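You operate a simulated robot arm through the tools that you are given. There is no shell and no other tool. Be economical: measure what you need, move in short steps, check, and stop when the job is done.

Carry out the task below with a simulated robot arm. There is one attempt and no reset: what you move stays moved.

JOB
Make up wash water: about 1500 ml of water in the blue bucket, then about 100 ml of cleaner.
Fine: both within a tenth; tap off; keep the cleaner off the hands; cup back.

Only the result counts: the job must be done as asked and must still hold three seconds after the hand-in. Knocking over, shifting, dropping, spilling or breaking anything else fails it.

ROBOT AND FRAMES
A 7-joint arm with a two-finger parallel gripper, fixed in place. Base frame: the origin is at the foot of the arm, x ahead of it, y to its left, z up. Units: mm, degrees, N and s.
With the tool pointing down near the work surface it reaches from about 100 to 520 mm from the base axis. Its first joint turns from -115.0 to 115.0 degrees. Payload 3.91 kg.
The tool frame sits at the grasp point between the pads (the TCP): z along the fingers, y along the line on which they close. The tips reach 30 mm beyond it. The gripper opens to 110 mm. The fingers are 20 mm wide and 10 mm thick; the gripper's body (48 by 112 mm) begins 55 mm behind the TCP.
Orientation is that of the tool frame in the base frame, as a unit quaternion [x, y, z, w]. With the fingers straight down and closing along the base's y, the tool's x points along the base's -x, its y along +y and its z along -z.

CONTROLS
- The arm moves only by the tool play_rows. Its argument "motion" is a list of rows, each an object of numbers (a shift or turn left out is 0, a gripper value left out holds the last): "dx", "dy", "dz": the shift along the base's x, y, z in units of 500 mm (1.0 is 500 mm); "rx", "ry", "rz": the turn, a rotation vector about the base's x, y, z in units of 45 degrees (1.0 is 45 degrees); "gripper": the finger opening in mm, from 0 to 110. In form: [{"dx": .., "dy": .., "dz": .., "rx": .., "ry": .., "rz": .., "gripper": ..}, ...]. A call has 1 to 12 rows; each row is the pose to reach, as a shift and turn from the pose commanded when the call began. A call with a number of a shift or a turn outside -1 to 1 is refused whole. Each row takes 0.2 s and may step no farther than 50 mm and 8.6 degrees from the row before; otherwise, or with a gripper value out of range, the whole call is refused. Where a pose cannot be reached the arm comes as near as it can. A force on the tool above 40 N (or 10 N above the force at the start of the call, whichever is more), or a blocked arm, ends the call early, and 0.2 s more pass. Each finger travels about 153 mm/s and halts on what it meets, pressing with about 33 N; the grip force reading is that of the motor and also rises with nothing between the fingers. The clock runs only during rows and for 0.2 s after the last one: add rows that repeat a pose to give the fingers time. It gives the time, the measured TCP pose, the force on the tool (base axes), the opening and the grip force at its end, in the units of the frame above (readings bear some noise).
- Cameras (640 x 400 px; columns grow to the right, rows downward): "scene" is fixed at [220.8, 501, 1608.6]; the picture's right is [-0.67, -0.74, 0.00], its down [-0.53, 0.48, -0.70] and it looks along [0.52, -0.47, -0.72] (base axes); focal length 357 px, centre (320, 200). "wrist" rides on the gripper at [72, 17, -103] in the tool frame; the picture's right is [-0.23, 0.97, 0.00], its down [-0.76, -0.18, -0.62] and it looks along [-0.61, -0.14, 0.78] (tool axes); focal length 222 px, centre (320, 200). There is no depth. A picture from a camera that has moved, and an enlarged one, comes with that camera's place and axes in the base frame and with its lens.
- capture(camera): a new picture of that camera. No time passes.
- slide_trunk(by): slides the trunk up (or, below 0, down) by that many mm; the arm rides with it, the base frame stays. It gives what a move gives, with no picture.
- close_up(camera, box): a new picture of the part [left, top, right, bottom] of that camera's present view, enlarged. No time passes.
- finish_job(): hands the job in; it is judged then, once.

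Work in short steps. Places have to be worked out from the pictures, the camera data and where the tool is seen: move nearer, look again, correct. Check each grasp and each placing, and mend what went wrong. You have 120 turns and 64 pictures in all, those below and enlarged ones among them. Open the gripper and draw the arm clear of the work before you hand the job in, unless the task says otherwise; then end with one line.

The tools are called by a JSON object that holds its "fn" and its "kwargs". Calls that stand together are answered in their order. play_rows: Moves the arm, as the interface text tells. Its arguments: {"type":"object","properties":{"motion":{"type":"array","items":{"type":"object","properties":{"dx":{"type":"number"},"dy":{"type":"number"},"dz":{"type":"number"},"rx":{"type":"number"},"ry":{"type":"number"},"rz":{"type":"number"},"gripper":{"type":"number"}}}}},"required":["motion"]} The other tools are called the same way: slide_trunk (by) slides the trunk up or down; capture (camera) takes a picture; close_up (camera, box) takes an enlarged picture of a part of a camera's view; finish_job () hands the job in.

At the start:

```text
time_s: 0.0
eef_pos: [428.6, 219.8, 1287.5]
tcp_rot: [-0.001, 1.0, 0.001, 0.0]
contact_force: [-0.1, -0.6, 0.5]
finger_gap: 110.0
finger_force: 0.1
trunk travel left (down, up): [-800.0, 190.0]
```

scene: 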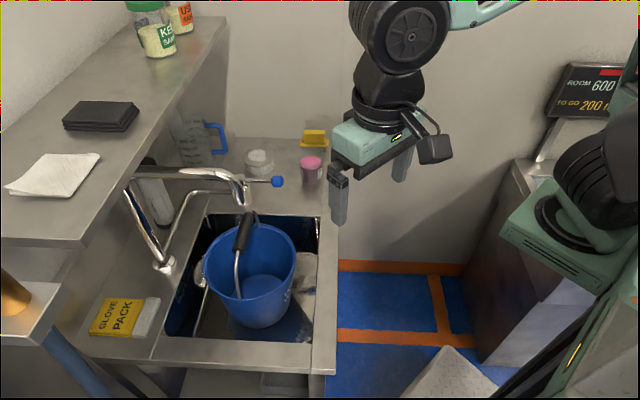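
wrist: 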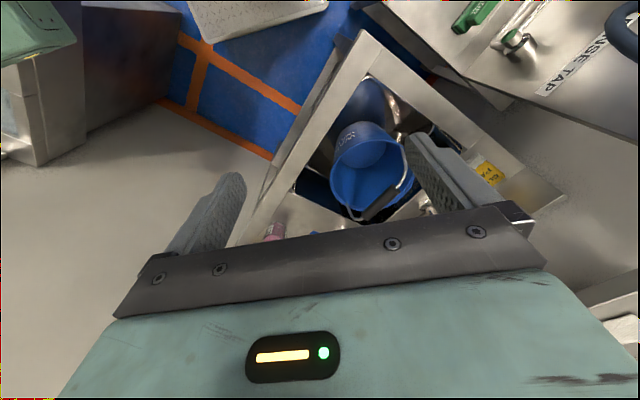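

I'll begin by looking closely at the scene: the sink, shelf, cup, and display.

{"fn": "close_up", "kwargs": {"camera": "scene", "box": [100, 90, 350, 246]}}

{"fn": "close_up", "kwargs": {"camera": "scene", "box": [500, 40, 640, 128]}}

{"fn": "close_up", "kwargs": {"camera": "scene", "box": [80, 200, 340, 362]}}

{"fn": "close_up", "kwargs": {"camera": "wrist", "box": [260, 0, 640, 237]}}

```text
2.56 times, centred on (225, 168) of scene
camera zoom: at [220.8, 501.0, 1608.6], right [-0.67, -0.74, 0.0], down [-0.53, 0.48, -0.7], along [0.52, -0.47, -0.72], focal length 913 px, centre (563, 282)
```

zoom: 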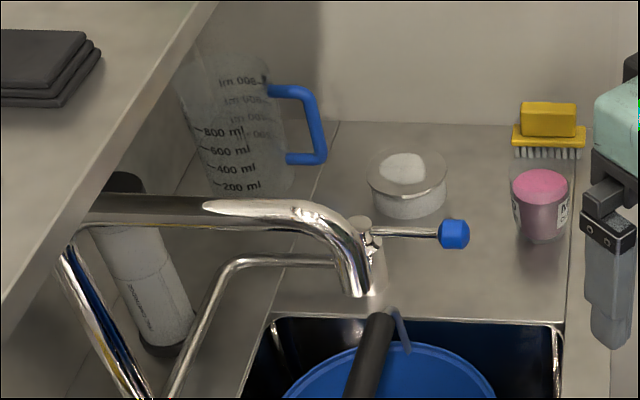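

```text
4.55 times, centred on (570, 84) of scene
camera zoom: at [220.8, 501.0, 1608.6], right [-0.67, -0.74, 0.0], down [-0.53, 0.48, -0.7], along [0.52, -0.47, -0.72], focal length 1621 px, centre (-816, 727)
```

zoom: 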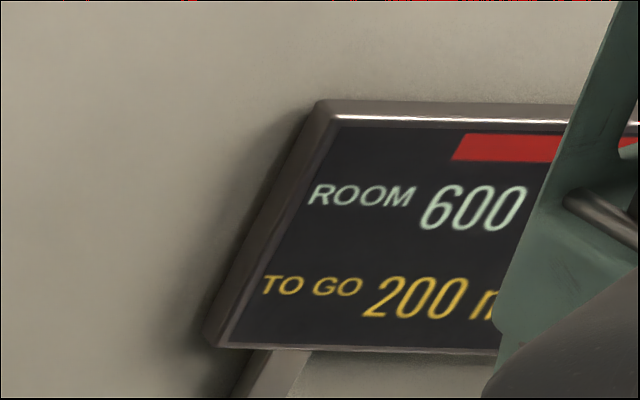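

```text
2.46 times, centred on (210, 281) of scene
camera zoom: at [220.8, 501.0, 1608.6], right [-0.67, -0.74, 0.0], down [-0.53, 0.48, -0.7], along [0.52, -0.47, -0.72], focal length 878 px, centre (591, 1)
```

zoom: 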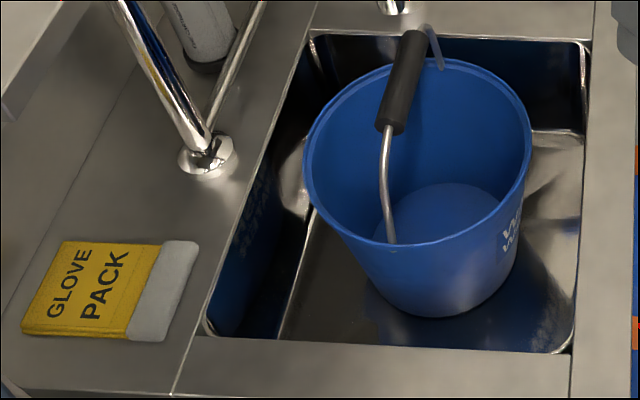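

```text
1.68 times, centred on (450, 118) of wrist
camera zoom: at [356.9, 237.0, 1389.3], right [0.23, 0.97, 0.0], down [0.76, -0.18, 0.62], along [0.61, -0.14, -0.78], focal length 374 px, centre (101, 337)
```

zoom: 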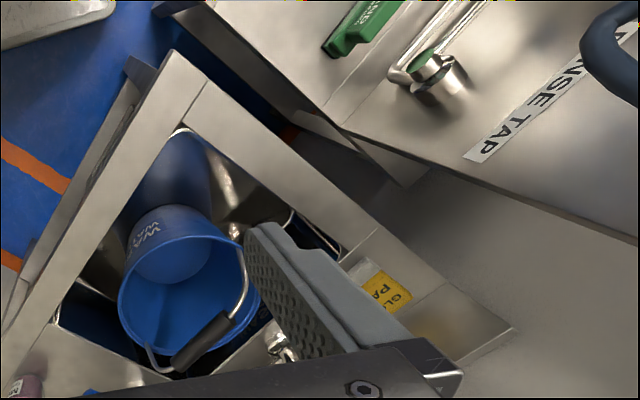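

The wrist view shows another counter at left with a "RINSE TAP" label and a green tap. I look at that corner more closely, and at the remaining parts of the scene.

{"fn": "close_up", "kwargs": {"camera": "scene", "box": [0, 0, 240, 150]}}

{"fn": "close_up", "kwargs": {"camera": "wrist", "box": [440, 0, 640, 125]}}

{"fn": "close_up", "kwargs": {"camera": "scene", "box": [0, 240, 256, 400]}}

```text
2.67 times, centred on (120, 75) of scene
camera zoom: at [220.8, 501.0, 1608.6], right [-0.67, -0.74, 0.0], down [-0.53, 0.48, -0.7], along [0.52, -0.47, -0.72], focal length 951 px, centre (853, 533)
```

zoom: 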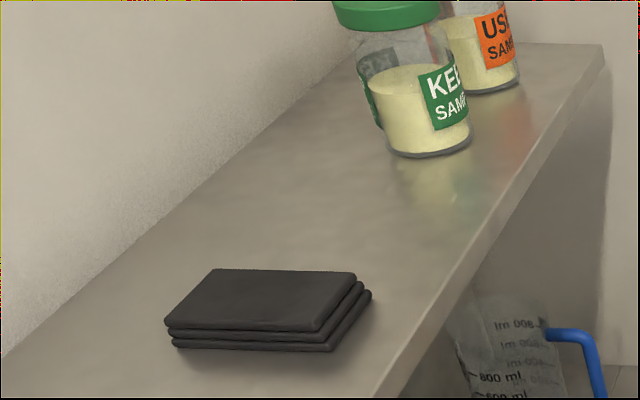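

```text
3.20 times, centred on (540, 62) of wrist
camera zoom: at [356.9, 237.0, 1389.3], right [0.23, 0.97, 0.0], down [0.76, -0.18, 0.62], along [0.61, -0.14, -0.78], focal length 711 px, centre (-384, 640)
```

zoom: 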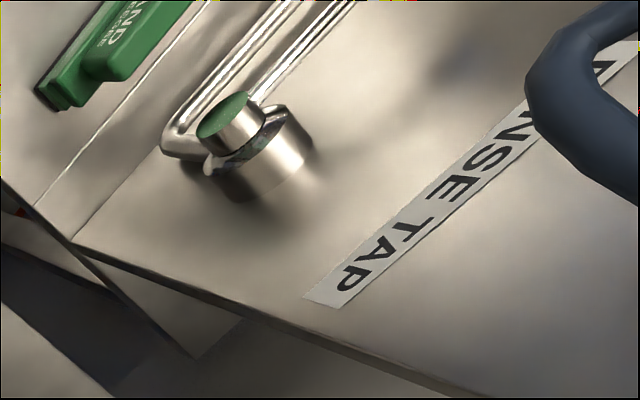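

```text
2.50 times, centred on (128, 320) of scene
camera zoom: at [220.8, 501.0, 1608.6], right [-0.67, -0.74, 0.0], down [-0.53, 0.48, -0.7], along [0.52, -0.47, -0.72], focal length 892 px, centre (800, -100)
```

zoom: 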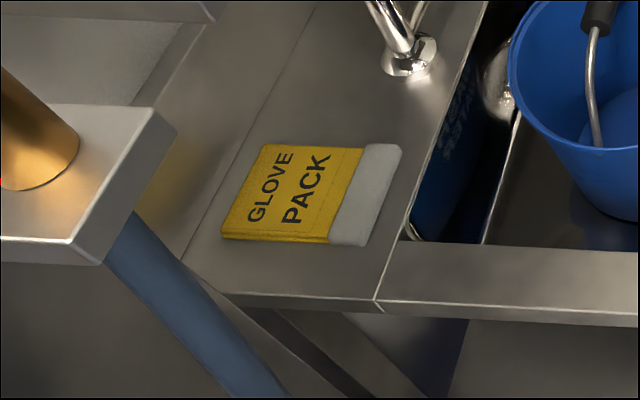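

I'll swing the wrist view to the left (turn about z by 45°, twice) to survey the left counter, staying high up.

{"fn": "play_rows", "kwargs": {"motion": [{"rz": 0.18}, {"rz": 0.36}, {"rz": 0.54}, {"rz": 0.72}, {"rz": 0.9}, {"rz": 1.0}]}}

{"fn": "capture", "kwargs": {"camera": "wrist"}}

{"fn": "play_rows", "kwargs": {"motion": [{"rz": 0.18}, {"rz": 0.36}, {"rz": 0.54}, {"rz": 0.72}, {"rz": 0.9}, {"rz": 1.0}]}}

{"fn": "capture", "kwargs": {"camera": "wrist"}}

```text
time_s: 1.4
eef_pos: [428.7, 219.2, 1286.4]
tcp_rot: [-0.383, 0.924, 0.0, 0.0]
contact_force: [0.0, -0.1, 0.7]
finger_gap: 110.0
finger_force: 0.0
trunk travel left (down, up): [-800.0, 190.0]
```

```text
54 pictures are left
camera wrist: at [366.1, 180.5, 1389.8], right [-0.53, 0.85, 0.0], down [0.66, 0.41, 0.62], along [0.53, 0.33, -0.78], focal length 222 px, centre (320, 200)
```

wrist: 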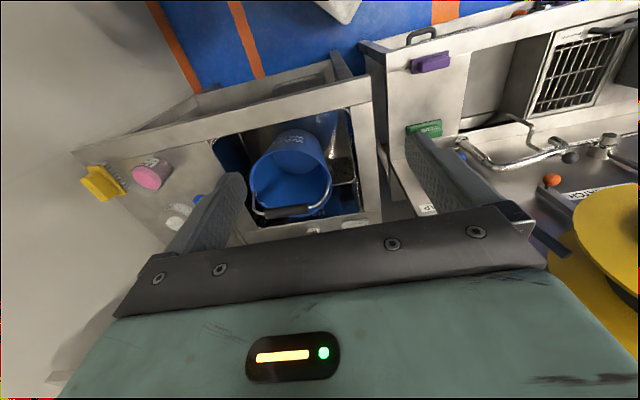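

```text
time_s: 2.8
eef_pos: [428.5, 218.7, 1286.0]
tcp_rot: [0.708, -0.706, 0.0, 0.0]
contact_force: [-0.2, -0.4, 0.4]
finger_gap: 109.9
finger_force: 0.0
trunk travel left (down, up): [-800.0, 190.0]
```

```text
53 pictures are left
camera wrist: at [412.8, 147.9, 1389.1], right [-0.97, 0.23, 0.0], down [0.18, 0.76, 0.62], along [0.14, 0.61, -0.78], focal length 222 px, centre (320, 200)
```

wrist: 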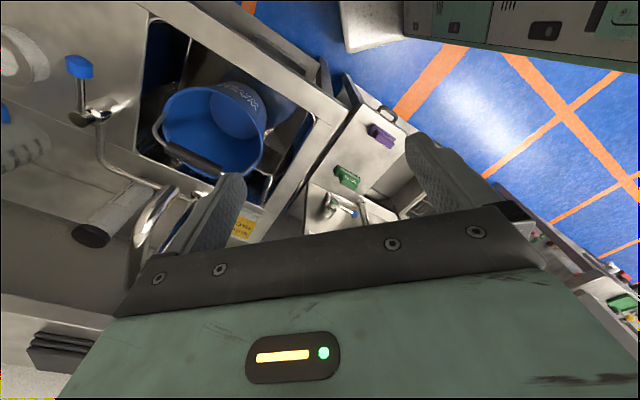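

The left side is an unrelated dish area. I turn back toward the sink and then to the right to read the display, while testing forward reach.

{"fn": "play_rows", "kwargs": {"motion": [{"rz": -0.18}, {"rz": -0.36}, {"rz": -0.54}, {"rz": -0.72}, {"rz": -0.9}, {"rz": -1.0}]}}

{"fn": "play_rows", "kwargs": {"motion": [{"rz": -0.18, "dx": 0.06, "dy": -0.04}, {"rz": -0.36, "dx": 0.12, "dy": -0.08}, {"rz": -0.54, "dx": 0.18, "dy": -0.12}, {"rz": -0.72, "dx": 0.24, "dy": -0.16}, {"rz": -0.9, "dx": 0.3, "dy": -0.2}, {"rz": -1.0, "dx": 0.36, "dy": -0.24}, {"rz": -1.0, "dx": 0.36, "dy": -0.24}]}}

{"fn": "capture", "kwargs": {"camera": "wrist"}}

{"fn": "capture", "kwargs": {"camera": "scene"}}

```text
time_s: 4.2
eef_pos: [428.4, 218.7, 1285.4]
tcp_rot: [-0.382, 0.924, 0.0, 0.0]
contact_force: [0.5, -0.1, 0.9]
finger_gap: 110.1
finger_force: 0.1
trunk travel left (down, up): [-800.0, 190.0]
```

```text
time_s: 5.8
eef_pos: [610.0, 99.2, 1285.3]
tcp_rot: [0.001, 1.0, 0.0, 0.0]
contact_force: [0.0, 0.5, 1.0]
finger_gap: 110.1
finger_force: 0.2
trunk travel left (down, up): [-800.0, 190.0]
```

```text
52 pictures are left
camera wrist: at [538.8, 117.0, 1389.1], right [0.23, 0.97, 0.0], down [0.76, -0.18, 0.62], along [0.61, -0.14, -0.78], focal length 222 px, centre (320, 200)
```

wrist: 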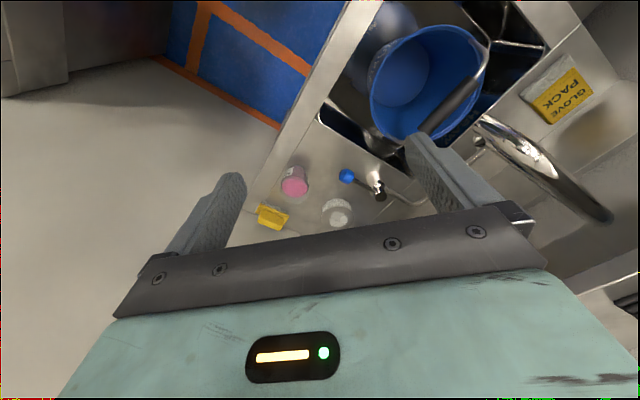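

```text
51 pictures are left
```

scene: 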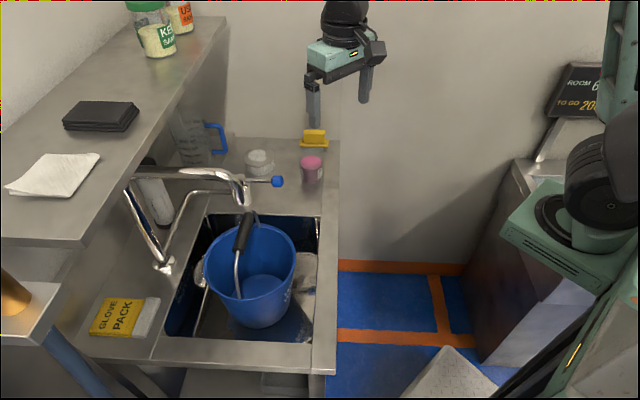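

The arm reaches out here easily. I'll turn to the right to read the display and shift the arm back.

{"fn": "play_rows", "kwargs": {"motion": [{"rz": -0.18, "dx": -0.06}, {"rz": -0.36, "dx": -0.12}, {"rz": -0.54, "dx": -0.18}, {"rz": -0.72, "dx": -0.24}, {"rz": -0.9, "dx": -0.3}, {"rz": -1.0, "dx": -0.36}]}}

{"fn": "play_rows", "kwargs": {"motion": [{"rz": -0.18, "dy": -0.06}, {"rz": -0.36, "dy": -0.12}, {"rz": -0.54, "dy": -0.18}, {"rz": -0.72, "dy": -0.24}, {"rz": -0.9, "dy": -0.3}, {"rz": -1.0, "dy": -0.3}]}}

{"fn": "capture", "kwargs": {"camera": "wrist"}}

{"fn": "close_up", "kwargs": {"camera": "scene", "box": [500, 40, 640, 128]}}

```text
time_s: 7.2
eef_pos: [426.5, 98.8, 1285.6]
tcp_rot: [0.383, 0.924, 0.0, 0.0]
contact_force: [-0.2, 0.1, 0.5]
finger_gap: 109.8
finger_force: 0.0
trunk travel left (down, up): [-800.0, 190.0]
```

```text
time_s: 8.6
eef_pos: [440.6, -56.6, 1254.8]
tcp_rot: [0.707, 0.707, 0.0, 0.0]
contact_force: [-0.3, 0.9, 0.3]
finger_gap: 110.2
finger_force: 0.0
out of reach, approached as far as the arm can: row 4, 5, 6
trunk travel left (down, up): [-800.0, 190.0]
```

```text
50 pictures are left
camera wrist: at [458.4, 16.5, 1357.2], right [0.97, -0.23, 0.0], down [-0.18, -0.76, 0.62], along [-0.14, -0.61, -0.78], focal length 222 px, centre (320, 200)
```

wrist: 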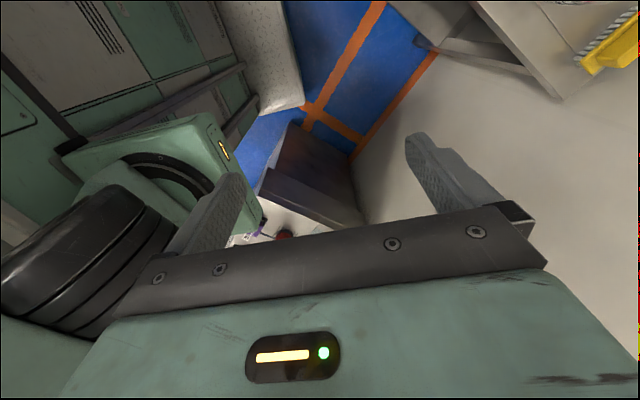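

```text
4.55 times, centred on (570, 84) of scene
camera zoom: at [220.8, 501.0, 1608.6], right [-0.67, -0.74, 0.0], down [-0.53, 0.48, -0.7], along [0.52, -0.47, -0.72], focal length 1621 px, centre (-816, 727)
```

zoom: 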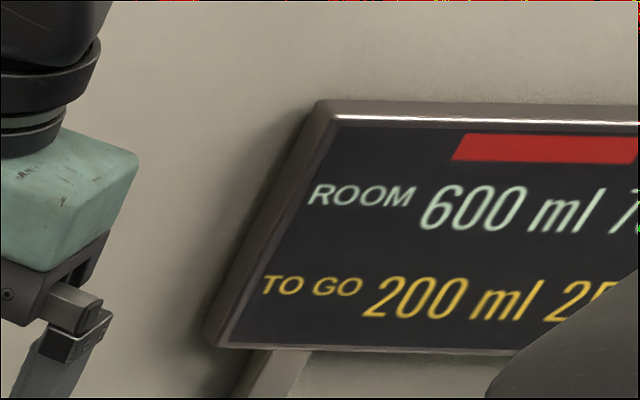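

The display is a drink-size board: irrelevant. I'll go back to the forward-facing orientation and view the counter items up close.

{"fn": "play_rows", "kwargs": {"motion": [{"rz": 0.18}, {"rz": 0.36, "dx": 0.04}, {"rz": 0.54, "dx": 0.1}, {"rz": 0.72, "dx": 0.16}, {"rz": 0.9, "dx": 0.22}, {"rz": 1.0, "dx": 0.28}]}}

{"fn": "play_rows", "kwargs": {"motion": [{"rz": 0.18, "dx": 0.04, "dy": 0.02}, {"rz": 0.36, "dx": 0.08, "dy": 0.04, "dz": -0.05}, {"rz": 0.54, "dx": 0.12, "dy": 0.06, "dz": -0.1}, {"rz": 0.72, "dx": 0.14, "dy": 0.08, "dz": -0.15}, {"rz": 0.9, "dx": 0.14, "dy": 0.1, "dz": -0.2}, {"rz": 1.0, "dx": 0.14, "dy": 0.1, "dz": -0.2}]}}

{"fn": "capture", "kwargs": {"camera": "wrist"}}

```text
time_s: 10.0
eef_pos: [580.4, -55.2, 1255.1]
tcp_rot: [0.382, 0.924, 0.0, 0.001]
contact_force: [-0.2, -0.7, -0.5]
finger_gap: 109.9
finger_force: 0.0
trunk travel left (down, up): [-800.0, 190.0]
```

```text
time_s: 11.4
eef_pos: [651.2, -3.4, 1153.9]
tcp_rot: [-0.002, 1.0, -0.001, 0.0]
contact_force: [0.6, 0.3, -0.3]
finger_gap: 109.8
finger_force: 0.1
trunk travel left (down, up): [-800.0, 190.0]
```

```text
48 pictures are left
camera wrist: at [579.5, 13.9, 1257.4], right [0.22, 0.97, 0.0], down [0.76, -0.18, 0.62], along [0.61, -0.14, -0.78], focal length 222 px, centre (320, 200)
```

wrist: 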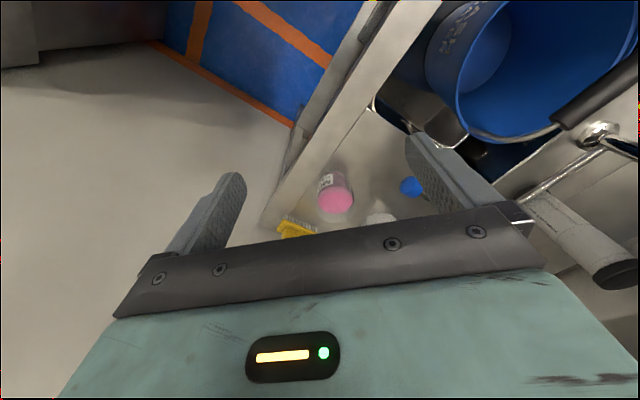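

Zooming in on the pink vessel label and on the bottle.

{"fn": "close_up", "kwargs": {"camera": "wrist", "box": [280, 150, 440, 250]}}

{"fn": "close_up", "kwargs": {"camera": "wrist", "box": [480, 100, 640, 300]}}

{"fn": "close_up", "kwargs": {"camera": "scene", "box": [130, 100, 230, 230]}}

{"fn": "close_up", "kwargs": {"camera": "scene", "box": [235, 120, 345, 200]}}

```text
4.00 times, centred on (360, 200) of wrist
camera zoom: at [579.5, 13.9, 1257.4], right [0.22, 0.97, 0.0], down [0.76, -0.18, 0.62], along [0.61, -0.14, -0.78], focal length 888 px, centre (160, 200)
```

zoom: 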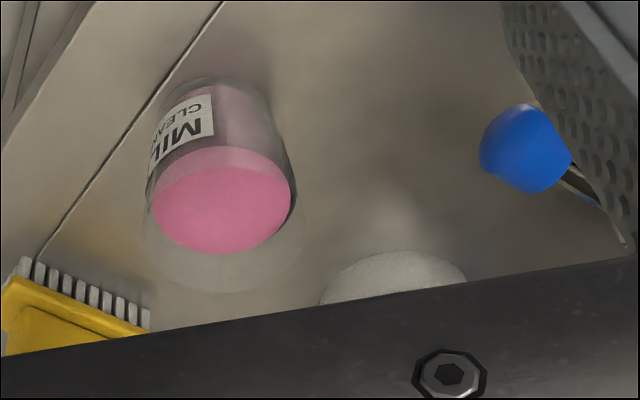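

```text
2.00 times, centred on (560, 200) of wrist
camera zoom: at [579.5, 13.9, 1257.4], right [0.22, 0.97, 0.0], down [0.76, -0.18, 0.62], along [0.61, -0.14, -0.78], focal length 444 px, centre (-160, 200)
```

zoom: 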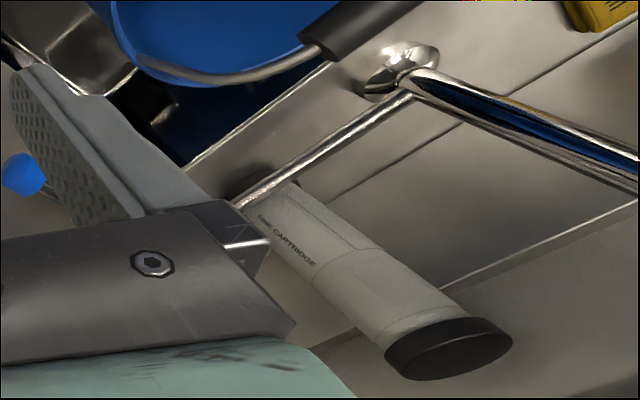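

```text
3.08 times, centred on (180, 165) of scene
camera zoom: at [220.8, 501.0, 1608.6], right [-0.67, -0.74, 0.0], down [-0.53, 0.48, -0.7], along [0.52, -0.47, -0.72], focal length 1097 px, centre (751, 308)
```

zoom: 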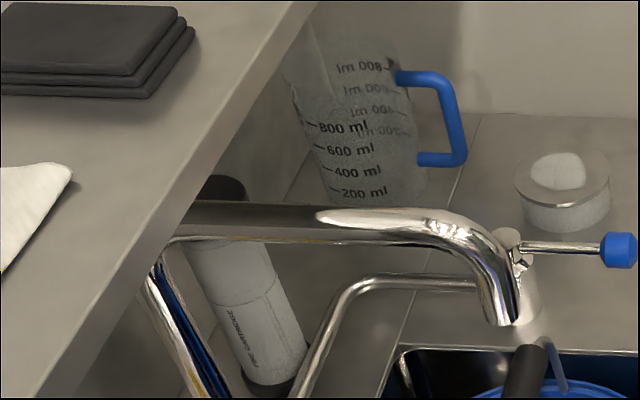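

```text
5.00 times, centred on (290, 160) of scene
camera zoom: at [220.8, 501.0, 1608.6], right [-0.67, -0.74, 0.0], down [-0.53, 0.48, -0.7], along [0.52, -0.47, -0.72], focal length 1783 px, centre (470, 400)
```

zoom: 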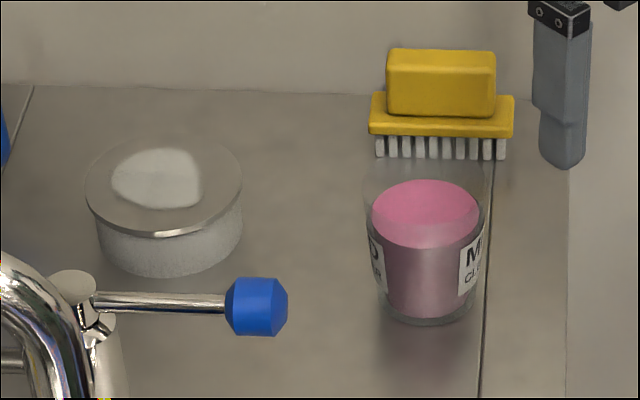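

Cleaner is the pink "MILD CLEANER" cup. Now I look at bucket, spout and lever from a better viewpoint.

{"fn": "play_rows", "kwargs": {"motion": [{"dx": -0.05, "dy": 0.08, "dz": 0.05}, {"dx": -0.1, "dy": 0.16, "dz": 0.1}, {"dx": -0.15, "dy": 0.24, "dz": 0.15}, {"dx": -0.18, "dy": 0.32, "dz": 0.15}, {"dx": -0.2, "dy": 0.4, "dz": 0.15}, {"dx": -0.2, "dy": 0.48, "dz": 0.15}]}}

{"fn": "capture", "kwargs": {"camera": "wrist"}}

{"fn": "capture", "kwargs": {"camera": "scene"}}

```text
refused: row 1 steps farther than a row can; nothing moved
```

```text
43 pictures are left
camera wrist: at [579.5, 13.9, 1257.4], right [0.22, 0.97, 0.0], down [0.76, -0.18, 0.62], along [0.61, -0.14, -0.78], focal length 222 px, centre (320, 200)
```

wrist: 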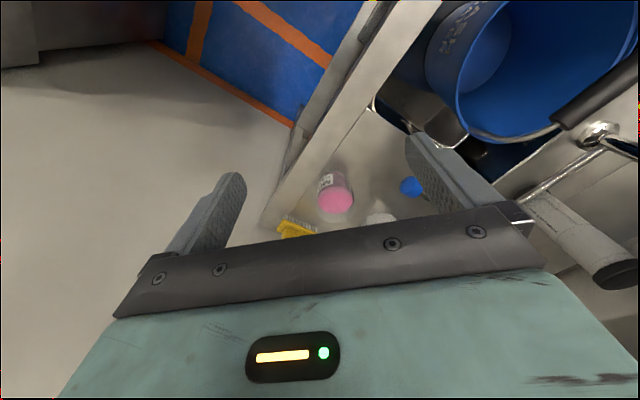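

```text
42 pictures are left
```

scene: 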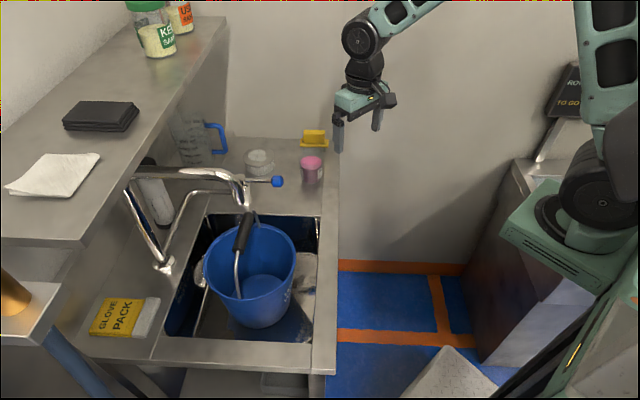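

The step was too long; I repeat with shorter steps.

{"fn": "play_rows", "kwargs": {"motion": [{"dx": -0.02, "dy": 0.06, "dz": 0.06}, {"dx": -0.06, "dy": 0.12, "dz": 0.12}, {"dx": -0.1, "dy": 0.2, "dz": 0.16}, {"dx": -0.14, "dy": 0.28, "dz": 0.2}, {"dx": -0.18, "dy": 0.36, "dz": 0.2}, {"dx": -0.22, "dy": 0.44, "dz": 0.2}, {"dx": -0.22, "dy": 0.5, "dz": 0.2}]}}

{"fn": "capture", "kwargs": {"camera": "wrist"}}

```text
time_s: 13.0
eef_pos: [540.2, 244.7, 1252.2]
tcp_rot: [0.0, 1.0, 0.0, 0.0]
contact_force: [1.1, -0.2, 0.4]
finger_gap: 110.3
finger_force: 0.2
trunk travel left (down, up): [-800.0, 190.0]
```

```text
41 pictures are left
camera wrist: at [468.3, 263.2, 1355.5], right [0.23, 0.97, 0.0], down [0.76, -0.18, 0.62], along [0.61, -0.14, -0.78], focal length 222 px, centre (320, 200)
```

wrist: 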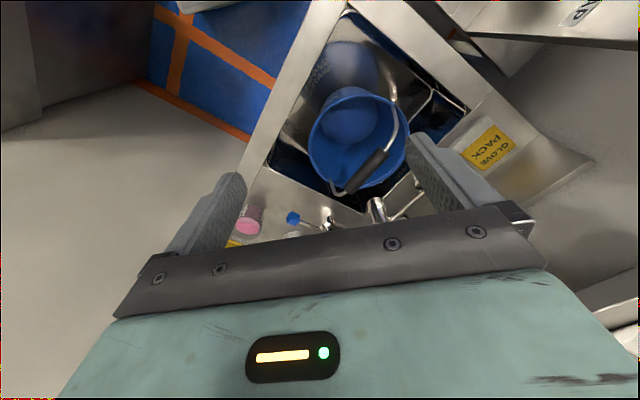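

Zoom on the bucket/spout area.

{"fn": "close_up", "kwargs": {"camera": "wrist", "box": [225, 60, 465, 240]}}

{"fn": "close_up", "kwargs": {"camera": "scene", "box": [190, 160, 330, 350]}}

```text
2.22 times, centred on (345, 150) of wrist
camera zoom: at [468.3, 263.2, 1355.5], right [0.23, 0.97, 0.0], down [0.76, -0.18, 0.62], along [0.61, -0.14, -0.78], focal length 494 px, centre (264, 311)
```

zoom: 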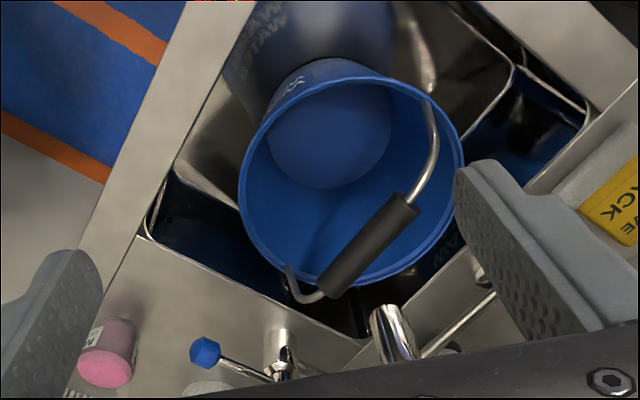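

```text
2.11 times, centred on (260, 255) of scene
camera zoom: at [220.8, 501.0, 1608.6], right [-0.67, -0.74, 0.0], down [-0.53, 0.48, -0.7], along [0.52, -0.47, -0.72], focal length 751 px, centre (446, 84)
```

zoom: 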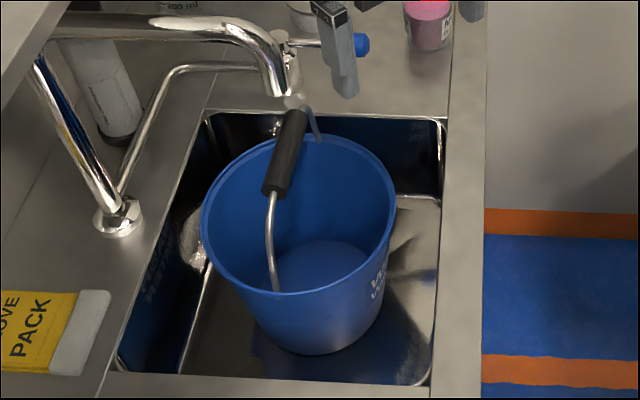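

Triangulated: spout tip ≈ (672, 295, 1114) directly above the bucket centre (684, 300, rim z≈910); tap lever knob ≈ (790, 127, 987). I go nearer to the lever for a good look.

{"fn": "play_rows", "kwargs": {"motion": [{"dx": 0.05, "dy": -0.06, "dz": 0}, {"dx": 0.1, "dy": -0.12, "dz": -0.04}, {"dx": 0.16, "dy": -0.16, "dz": -0.08}, {"dx": 0.22, "dy": -0.2, "dz": -0.12}, {"dx": 0.28, "dy": -0.22, "dz": -0.16}, {"dx": 0.32, "dy": -0.24, "dz": -0.22}, {"dx": 0.32, "dy": -0.24, "dz": -0.24}]}}

{"fn": "capture", "kwargs": {"camera": "wrist"}}

```text
time_s: 14.6
eef_pos: [701.7, 124.3, 1134.6]
tcp_rot: [0.0, 1.0, 0.0, -0.001]
contact_force: [0.1, 0.3, 0.4]
finger_gap: 110.1
finger_force: 0.1
trunk travel left (down, up): [-800.0, 190.0]
```

```text
38 pictures are left
camera wrist: at [629.5, 141.7, 1236.7], right [0.23, 0.97, 0.0], down [0.76, -0.18, 0.62], along [0.61, -0.14, -0.78], focal length 222 px, centre (320, 200)
```

wrist: 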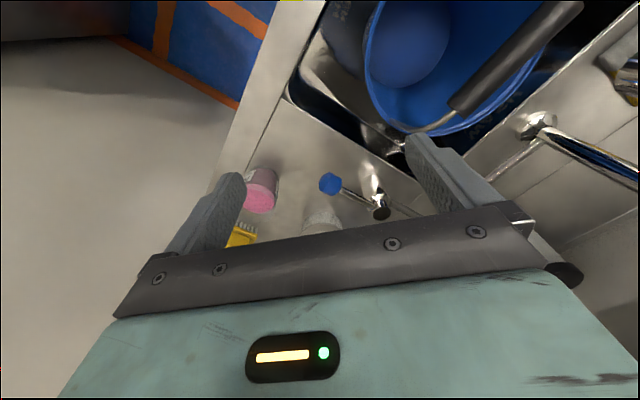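

{"fn": "close_up", "kwargs": {"camera": "wrist", "box": [240, 140, 420, 250]}}

{"fn": "close_up", "kwargs": {"camera": "scene", "box": [220, 160, 300, 210]}}

```text
3.56 times, centred on (330, 195) of wrist
camera zoom: at [629.5, 141.7, 1236.7], right [0.23, 0.97, 0.0], down [0.76, -0.18, 0.62], along [0.61, -0.14, -0.78], focal length 790 px, centre (284, 218)
```

zoom: 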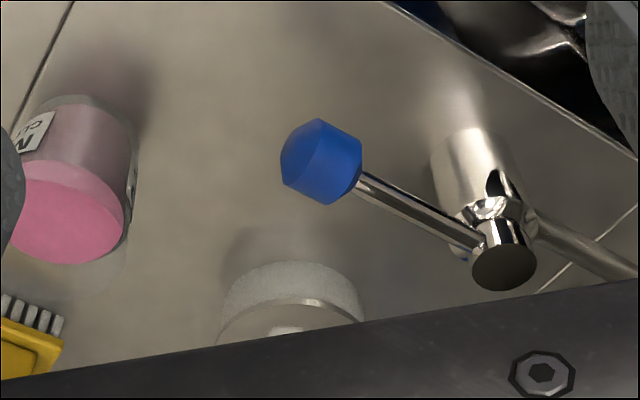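

```text
8.00 times, centred on (260, 185) of scene
camera zoom: at [220.8, 501.0, 1608.6], right [-0.67, -0.74, 0.0], down [-0.53, 0.48, -0.7], along [0.52, -0.47, -0.72], focal length 2853 px, centre (800, 320)
```

zoom: 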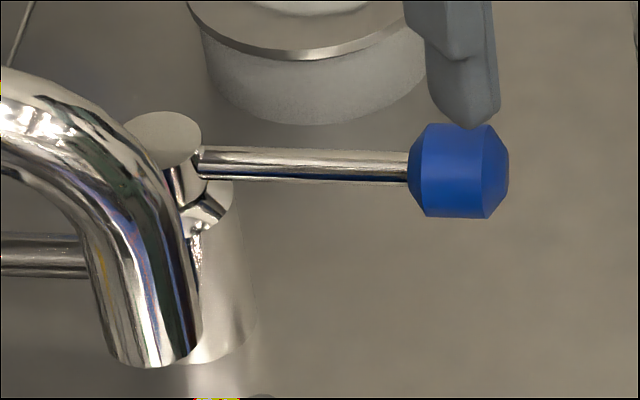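

Refined: knob ≈ (820, 114, 957), hub axis ≈ (887, 185); the lever turns about a vertical stem, parallel to the sink's long edge. I go above the knob with the closing direction across the lever.

{"fn": "play_rows", "kwargs": {"motion": [{"rz": 0.18, "dx": 0.04}, {"rz": 0.36, "dx": 0.08, "dz": -0.03}, {"rz": 0.54, "dx": 0.12, "dy": -0.01, "dz": -0.06}, {"rz": 0.72, "dx": 0.17, "dy": -0.02, "dz": -0.09}, {"rz": 0.9, "dx": 0.21, "dy": -0.02, "dz": -0.12}, {"rz": 1.0, "dx": 0.236, "dy": -0.02, "dz": -0.15, "gripper": 70}, {"rz": 1.0, "dx": 0.236, "dy": -0.02, "dz": -0.15}]}}

{"fn": "capture", "kwargs": {"camera": "wrist"}}

{"fn": "capture", "kwargs": {"camera": "scene"}}

```text
time_s: 16.2
eef_pos: [818.5, 115.0, 1058.6]
tcp_rot: [-0.384, 0.923, 0.0, 0.0]
contact_force: [0.0, 0.4, 0.6]
finger_gap: 70.4
finger_force: 0.1
trunk travel left (down, up): [-800.0, 190.0]
```

```text
35 pictures are left
camera wrist: at [756.7, 76.8, 1162.0], right [-0.53, 0.85, 0.0], down [0.66, 0.41, 0.62], along [0.53, 0.33, -0.78], focal length 222 px, centre (320, 200)
```

wrist: 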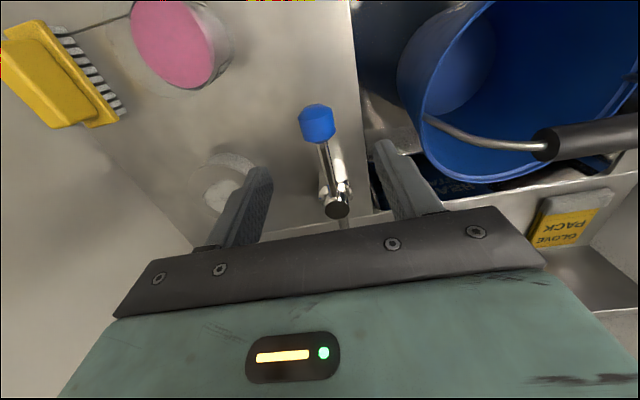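

```text
34 pictures are left
```

scene: 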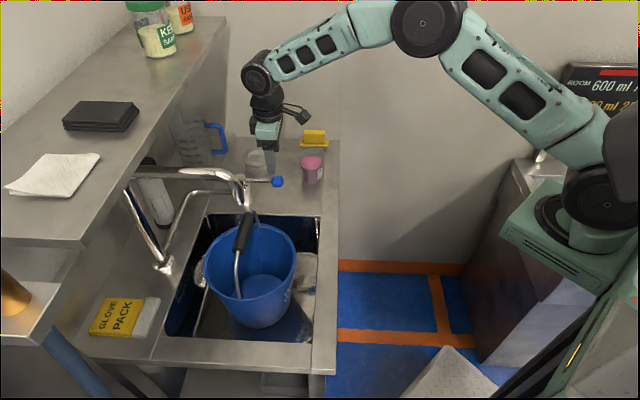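

Position confirmed against the knob. Descend and grip the knob.

{"fn": "play_rows", "kwargs": {"motion": [{"dz": -0.09}, {"dz": -0.15}, {"dz": -0.2}, {"dz": -0.2, "gripper": 15}, {"dz": -0.2, "gripper": 15}, {"dz": -0.2, "gripper": 15}]}}

{"fn": "capture", "kwargs": {"camera": "wrist"}}

```text
time_s: 17.6
eef_pos: [818.7, 114.0, 959.4]
tcp_rot: [-0.382, 0.924, 0.0, 0.001]
contact_force: [5.0, -4.3, -7.5]
finger_gap: 27.7
finger_force: 45.6
trunk travel left (down, up): [-800.0, 190.0]
```

```text
33 pictures are left
camera wrist: at [756.4, 76.0, 1062.3], right [-0.53, 0.85, 0.0], down [0.66, 0.41, 0.62], along [0.53, 0.33, -0.78], focal length 222 px, centre (320, 200)
```

wrist: 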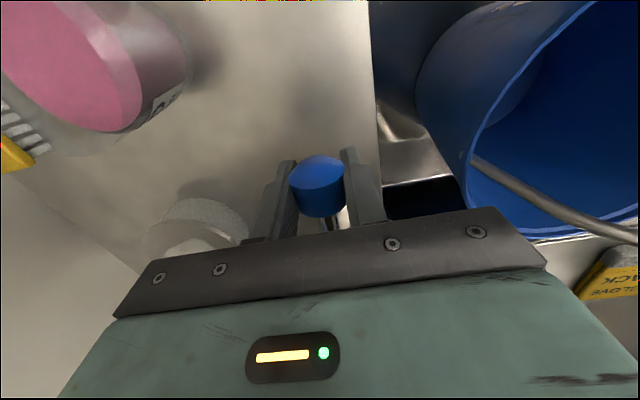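

Grip holds (27.7 mm). I try turning the lever gently 10° toward the sink front (clockwise from above) and check for force/flow.

{"fn": "play_rows", "kwargs": {"motion": [{"dx": -0.0114, "dy": 0.0122, "rz": -0.111}, {"dx": -0.022, "dy": 0.0252, "rz": -0.222}]}}

{"fn": "close_up", "kwargs": {"camera": "scene", "box": [190, 160, 330, 350]}}

```text
time_s: 18.2
eef_pos: [808.6, 127.3, 959.5]
tcp_rot: [-0.301, 0.954, 0.0, 0.001]
contact_force: [10.6, -2.1, -10.7]
finger_gap: 27.6
finger_force: 45.0
trunk travel left (down, up): [-800.0, 190.0]
```

```text
2.11 times, centred on (260, 255) of scene
camera zoom: at [220.8, 501.0, 1608.6], right [-0.67, -0.74, 0.0], down [-0.53, 0.48, -0.7], along [0.52, -0.47, -0.72], focal length 751 px, centre (446, 84)
```

zoom: 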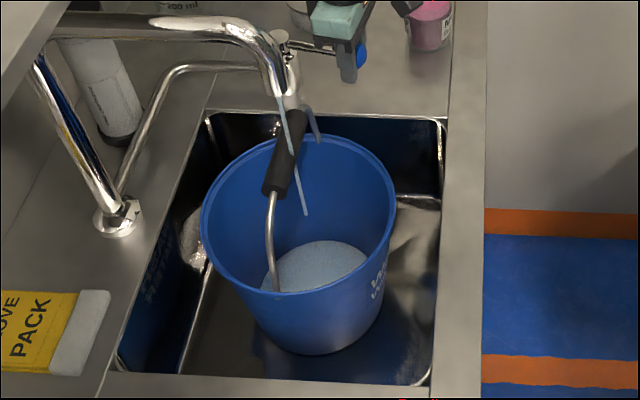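

The tap opens this way and the stream falls inside the bucket. I hold here for 2.4 s to measure the flow.

{"fn": "play_rows", "kwargs": {"motion": [{}, {}, {}, {}, {}, {}, {}, {}, {}, {}, {}, {}]}}

{"fn": "close_up", "kwargs": {"camera": "scene", "box": [190, 200, 330, 340]}}

```text
time_s: 20.8
eef_pos: [808.4, 126.4, 959.0]
tcp_rot: [-0.301, 0.954, 0.0, 0.0]
contact_force: [14.0, -3.7, -9.3]
finger_gap: 27.7
finger_force: 45.2
trunk travel left (down, up): [-800.0, 190.0]
```

```text
2.86 times, centred on (260, 270) of scene
camera zoom: at [220.8, 501.0, 1608.6], right [-0.67, -0.74, 0.0], down [-0.53, 0.48, -0.7], along [0.52, -0.47, -0.72], focal length 1019 px, centre (491, 0)
```

zoom: 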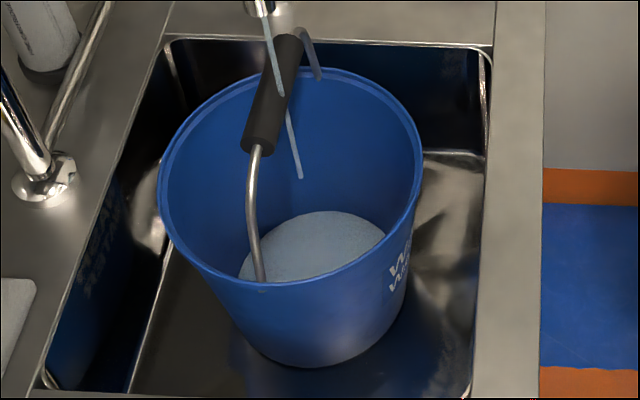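

Flow is slow at 10°. I open on to 30° and hold 1 s.

{"fn": "play_rows", "kwargs": {"motion": [{"dx": -0.0094, "dy": 0.014, "rz": -0.111}, {"dx": -0.0176, "dy": 0.0286, "rz": -0.222}, {"dx": -0.0244, "dy": 0.0438, "rz": -0.333}, {"dx": -0.03, "dy": 0.0596, "rz": -0.444}, {"dx": -0.03, "dy": 0.0596, "rz": -0.444}, {"dx": -0.03, "dy": 0.0596, "rz": -0.444}, {"dx": -0.03, "dy": 0.0596, "rz": -0.444}]}}

{"fn": "close_up", "kwargs": {"camera": "scene", "box": [190, 200, 330, 340]}}

```text
time_s: 22.4
eef_pos: [792.9, 157.6, 958.3]
tcp_rot: [-0.13, 0.992, 0.0, 0.002]
contact_force: [26.5, 3.7, -3.5]
finger_gap: 27.7
finger_force: 44.9
trunk travel left (down, up): [-800.0, 190.0]
```

```text
2.86 times, centred on (260, 270) of scene
camera zoom: at [220.8, 501.0, 1608.6], right [-0.67, -0.74, 0.0], down [-0.53, 0.48, -0.7], along [0.52, -0.47, -0.72], focal length 1019 px, centre (491, 0)
```

zoom: 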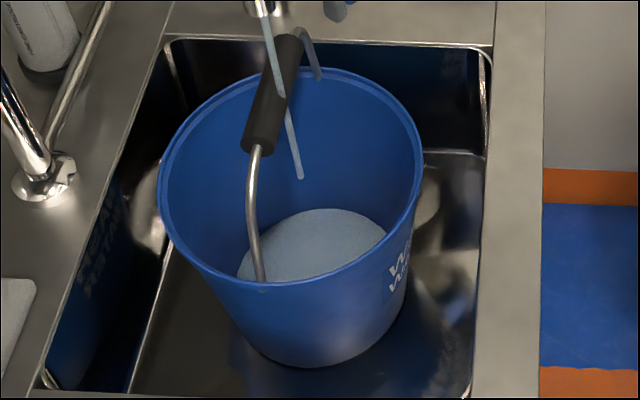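

Force of 26 N is radial, so I relieve by moving 5 mm toward the hub, and hold 2.4 s to measure the flow.

{"fn": "play_rows", "kwargs": {"motion": [{"dx": 0.01, "dy": 0.003}, {"dx": 0.01, "dy": 0.003}, {"dx": 0.01, "dy": 0.003}, {"dx": 0.01, "dy": 0.003}, {"dx": 0.01, "dy": 0.003}, {"dx": 0.01, "dy": 0.003}, {"dx": 0.01, "dy": 0.003}, {"dx": 0.01, "dy": 0.003}, {"dx": 0.01, "dy": 0.003}, {"dx": 0.01, "dy": 0.003}, {"dx": 0.01, "dy": 0.003}, {"dx": 0.01, "dy": 0.003}]}}

{"fn": "close_up", "kwargs": {"camera": "scene", "box": [190, 200, 330, 340]}}

```text
time_s: 25.0
eef_pos: [794.1, 156.9, 958.8]
tcp_rot: [-0.132, 0.991, -0.001, -0.004]
contact_force: [-32.3, -11.2, -3.3]
finger_gap: 28.0
finger_force: 44.9
trunk travel left (down, up): [-800.0, 190.0]
```

```text
2.86 times, centred on (260, 270) of scene
camera zoom: at [220.8, 501.0, 1608.6], right [-0.67, -0.74, 0.0], down [-0.53, 0.48, -0.7], along [0.52, -0.47, -0.72], focal length 1019 px, centre (491, 0)
```

zoom: 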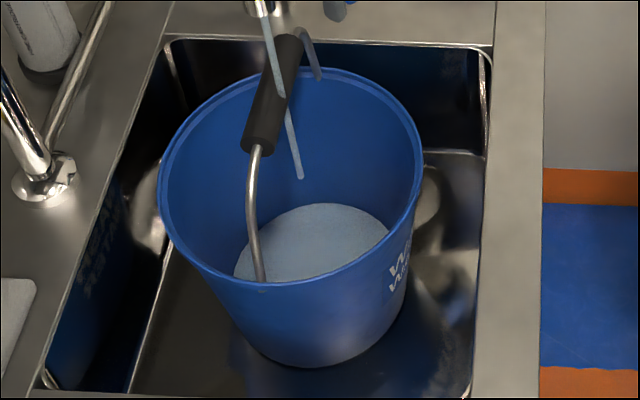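

The lever is very stiff radially; I back off, release the knob, and rise straight up so I can measure the level with the wrist camera while water flows (~40 ml/s estimated).

{"fn": "play_rows", "kwargs": {"motion": [{"dx": -0.0045, "dy": -0.0015}, {"dx": -0.0045, "dy": -0.0015, "gripper": 70}, {"dx": -0.0045, "dy": -0.0015, "gripper": 70}, {"dz": 0.08}, {"dz": 0.16}, {"dz": 0.24}]}}

{"fn": "capture", "kwargs": {"camera": "wrist"}}

```text
time_s: 26.4
eef_pos: [798.7, 157.3, 1077.5]
tcp_rot: [-0.13, 0.991, 0.0, -0.001]
contact_force: [0.7, -0.1, -0.7]
finger_gap: 70.2
finger_force: 0.0
trunk travel left (down, up): [-800.0, 190.0]
```

```text
28 pictures are left
camera wrist: at [724.6, 156.5, 1181.4], right [-0.03, 1.0, 0.0], down [0.78, 0.03, 0.62], along [0.62, 0.02, -0.78], focal length 222 px, centre (320, 200)
```

wrist: 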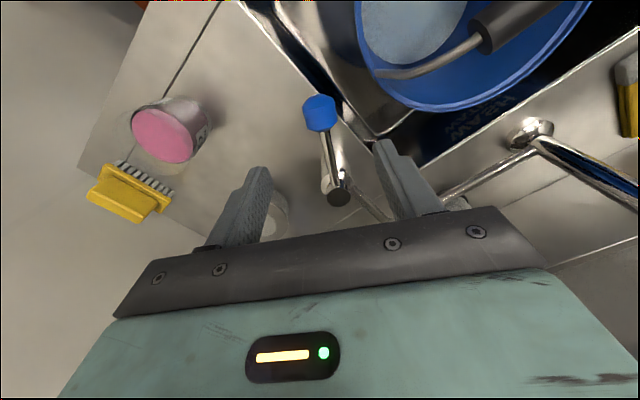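

Lever stays open at about 30°. I now move to a view above the bucket to measure the level.

{"fn": "play_rows", "kwargs": {"motion": [{"dz": 0.09, "gripper": 110}, {"dx": -0.05, "dz": 0.17}, {"dx": -0.13, "dz": 0.2, "dy": 0.03}, {"dx": -0.22, "dz": 0.2, "dy": 0.06}, {"dx": -0.31, "dz": 0.2, "dy": 0.09}, {"dx": -0.4, "dz": 0.2, "dy": 0.12}, {"dx": -0.48, "dz": 0.18, "dy": 0.15}, {"dx": -0.52, "dz": 0.15, "dy": 0.18}]}}

{"fn": "capture", "kwargs": {"camera": "wrist"}}

```text
time_s: 28.2
eef_pos: [534.5, 245.6, 1153.9]
tcp_rot: [-0.13, 0.992, 0.0, 0.0]
contact_force: [-0.2, 0.1, 0.5]
finger_gap: 110.1
finger_force: 0.0
trunk travel left (down, up): [-800.0, 190.0]
```

```text
27 pictures are left
camera wrist: at [461.2, 245.4, 1257.0], right [-0.03, 1.0, 0.0], down [0.78, 0.02, 0.62], along [0.62, 0.02, -0.78], focal length 222 px, centre (320, 200)
```

wrist: 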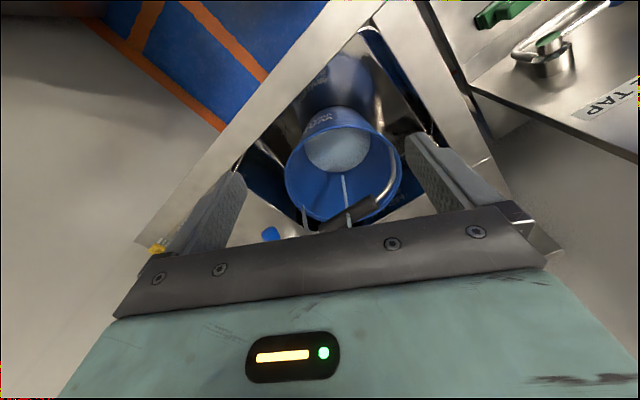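

{"fn": "close_up", "kwargs": {"camera": "wrist", "box": [272, 90, 416, 230]}}

{"fn": "close_up", "kwargs": {"camera": "scene", "box": [195, 210, 315, 330]}}

```text
2.86 times, centred on (344, 160) of wrist
camera zoom: at [461.2, 245.4, 1257.0], right [-0.03, 1.0, 0.0], down [0.78, 0.02, 0.62], along [0.62, 0.02, -0.78], focal length 635 px, centre (251, 314)
```

zoom: 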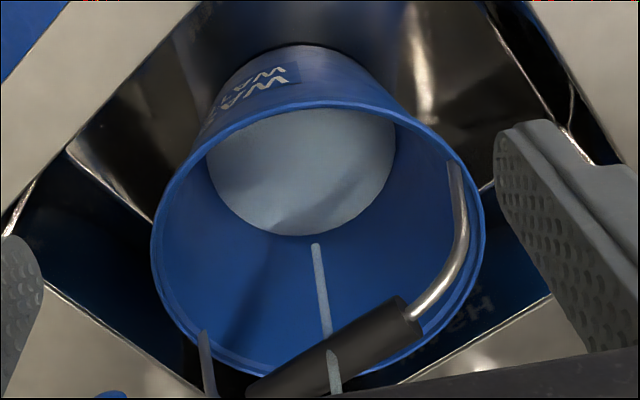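

```text
3.33 times, centred on (255, 270) of scene
camera zoom: at [220.8, 501.0, 1608.6], right [-0.67, -0.74, 0.0], down [-0.53, 0.48, -0.7], along [0.52, -0.47, -0.72], focal length 1189 px, centre (537, -33)
```

zoom: 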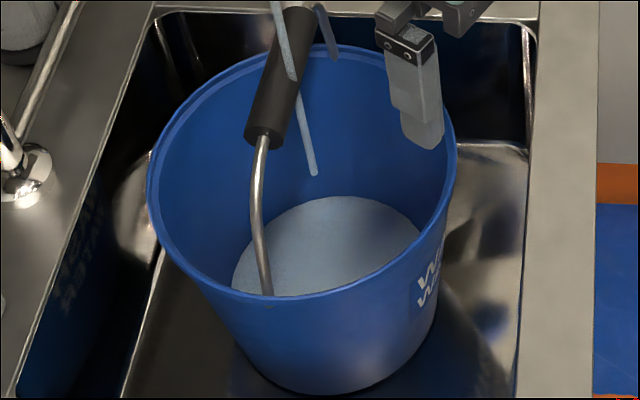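

Water is at z≈767, ~25 mm deep (≈450 ml), flow ≈ 44 ml/s; target depth ≈ 73 mm (z≈815). I wait ~8 s.

{"fn": "play_rows", "kwargs": {"motion": [{}, {}, {}, {}, {}, {}, {}, {}, {}, {}, {}, {}]}}

{"fn": "play_rows", "kwargs": {"motion": [{}, {}, {}, {}, {}, {}, {}, {}, {}, {}, {}, {}]}}

{"fn": "play_rows", "kwargs": {"motion": [{}, {}, {}, {}, {}, {}, {}, {}, {}, {}, {}, {}]}}

{"fn": "close_up", "kwargs": {"camera": "wrist", "box": [272, 90, 416, 230]}}

```text
time_s: 30.8
eef_pos: [535.1, 246.9, 1153.8]
tcp_rot: [-0.131, 0.991, 0.0, 0.0]
contact_force: [0.7, 0.3, 0.2]
finger_gap: 110.1
finger_force: 0.1
trunk travel left (down, up): [-800.0, 190.0]
```

```text
time_s: 33.4
eef_pos: [534.7, 246.5, 1153.6]
tcp_rot: [-0.13, 0.991, 0.0, 0.0]
contact_force: [0.2, 0.2, 0.0]
finger_gap: 110.1
finger_force: 0.0
trunk travel left (down, up): [-800.0, 190.0]
```

```text
time_s: 36.0
eef_pos: [534.8, 246.7, 1154.0]
tcp_rot: [-0.13, 0.991, 0.001, -0.001]
contact_force: [-0.5, -0.8, 0.2]
finger_gap: 109.9
finger_force: 0.0
trunk travel left (down, up): [-800.0, 190.0]
```

```text
2.86 times, centred on (344, 160) of wrist
camera zoom: at [461.6, 245.5, 1256.9], right [-0.03, 1.0, 0.0], down [0.78, 0.03, 0.62], along [0.62, 0.02, -0.78], focal length 635 px, centre (251, 314)
```

zoom: 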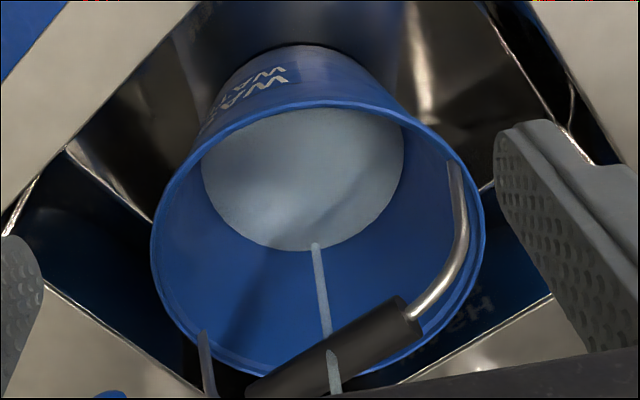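

Using the rim ellipse in both views: bucket bottom z≈720, level now z≈766 (~960 ml), flow ≈57 ml/s; target level z≈791 around t≈45.5 s. I wait one more call and return above the lever.

{"fn": "play_rows", "kwargs": {"motion": [{}, {}, {}, {}, {}, {}, {}]}}

{"fn": "play_rows", "kwargs": {"motion": [{"dx": 0.04, "dy": -0.03, "dz": 0.03, "gripper": 70}, {"dx": 0.12, "dy": -0.06, "dz": 0.05}, {"dx": 0.21, "dy": -0.09, "dz": 0.05}, {"dx": 0.3, "dy": -0.12, "dz": 0.05}, {"dx": 0.39, "dy": -0.15, "dz": 0.05}, {"dx": 0.47, "dy": -0.17, "dz": 0.02}, {"dx": 0.5184, "dy": -0.1784, "dz": -0.06}, {"dx": 0.5184, "dy": -0.1784, "dz": -0.15}]}}

{"fn": "close_up", "kwargs": {"camera": "scene", "box": [195, 210, 315, 330]}}

```text
time_s: 37.6
eef_pos: [535.2, 246.4, 1154.2]
tcp_rot: [-0.129, 0.992, 0.0, 0.0]
contact_force: [-0.4, 0.4, 0.6]
finger_gap: 109.9
finger_force: 0.0
trunk travel left (down, up): [-800.0, 190.0]
```

```text
time_s: 39.4
eef_pos: [794.8, 160.3, 1077.8]
tcp_rot: [-0.131, 0.991, 0.0, 0.0]
contact_force: [0.1, -0.2, 0.0]
finger_gap: 70.4
finger_force: 0.1
trunk travel left (down, up): [-800.0, 190.0]
```

```text
3.33 times, centred on (255, 270) of scene
camera zoom: at [220.8, 501.0, 1608.6], right [-0.67, -0.74, 0.0], down [-0.53, 0.48, -0.7], along [0.52, -0.47, -0.72], focal length 1189 px, centre (537, -33)
```

zoom: 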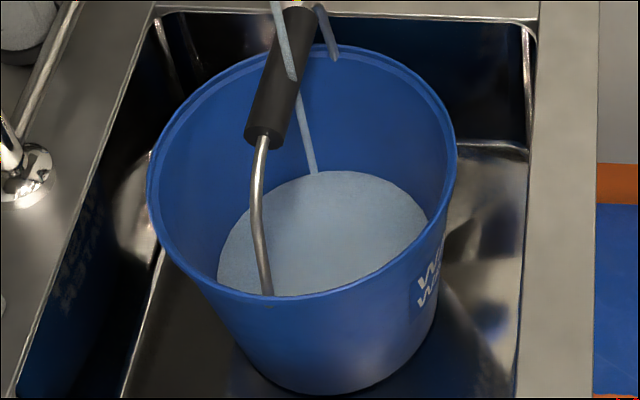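

Estimate now ≈1220 ml, flow ≈60 ml/s. I descend on the knob and grip.

{"fn": "play_rows", "kwargs": {"motion": [{"dy": -0.005, "dz": -0.09}, {"dy": -0.005, "dz": -0.17}, {"dy": -0.005, "dz": -0.2386}, {"dy": -0.005, "dz": -0.2386, "gripper": 15}, {"dy": -0.005, "dz": -0.2386}, {"dy": -0.005, "dz": -0.2386}]}}

{"fn": "close_up", "kwargs": {"camera": "scene", "box": [215, 240, 305, 290]}}

```text
time_s: 40.8
eef_pos: [795.3, 158.0, 959.7]
tcp_rot: [-0.132, 0.991, -0.001, 0.001]
contact_force: [-1.8, 2.5, -6.8]
finger_gap: 27.8
finger_force: 45.1
trunk travel left (down, up): [-800.0, 190.0]
```

```text
7.11 times, centred on (260, 265) of scene
camera zoom: at [220.8, 501.0, 1608.6], right [-0.67, -0.74, 0.0], down [-0.53, 0.48, -0.7], along [0.52, -0.47, -0.72], focal length 2536 px, centre (747, -262)
```

zoom: 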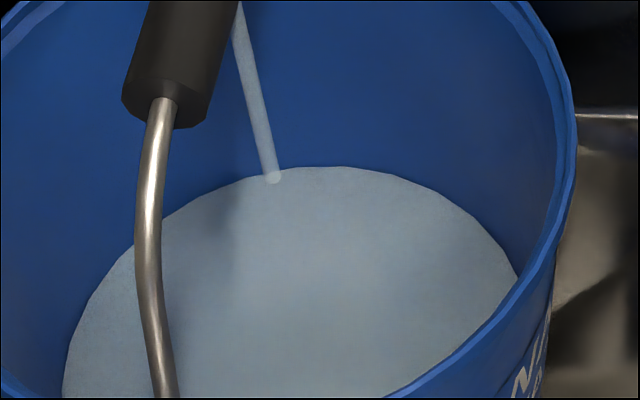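

Level gives ≈1230 ml at t=40.8, flow ≈60 ml/s. Hold 2 s while gripping, then look again.

{"fn": "play_rows", "kwargs": {"motion": [{}, {}, {}, {}, {}, {}, {}, {}, {}, {}]}}

{"fn": "close_up", "kwargs": {"camera": "scene", "box": [215, 240, 305, 290]}}

```text
time_s: 43.0
eef_pos: [795.1, 158.9, 959.0]
tcp_rot: [-0.132, 0.991, 0.0, -0.001]
contact_force: [-1.8, 6.4, -11.9]
finger_gap: 27.7
finger_force: 45.1
trunk travel left (down, up): [-800.0, 190.0]
```

```text
7.11 times, centred on (260, 265) of scene
camera zoom: at [220.8, 501.0, 1608.6], right [-0.67, -0.74, 0.0], down [-0.53, 0.48, -0.7], along [0.52, -0.47, -0.72], focal length 2536 px, centre (747, -262)
```

zoom: 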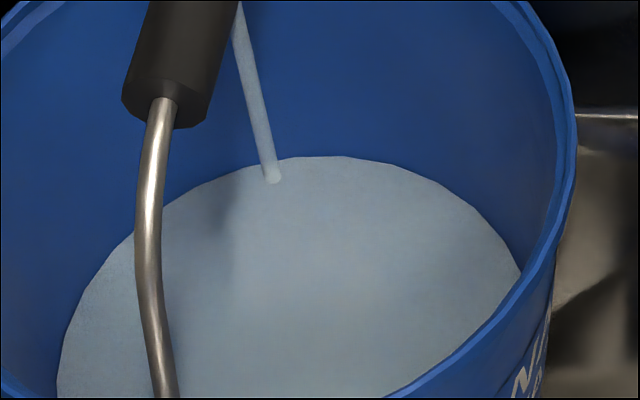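

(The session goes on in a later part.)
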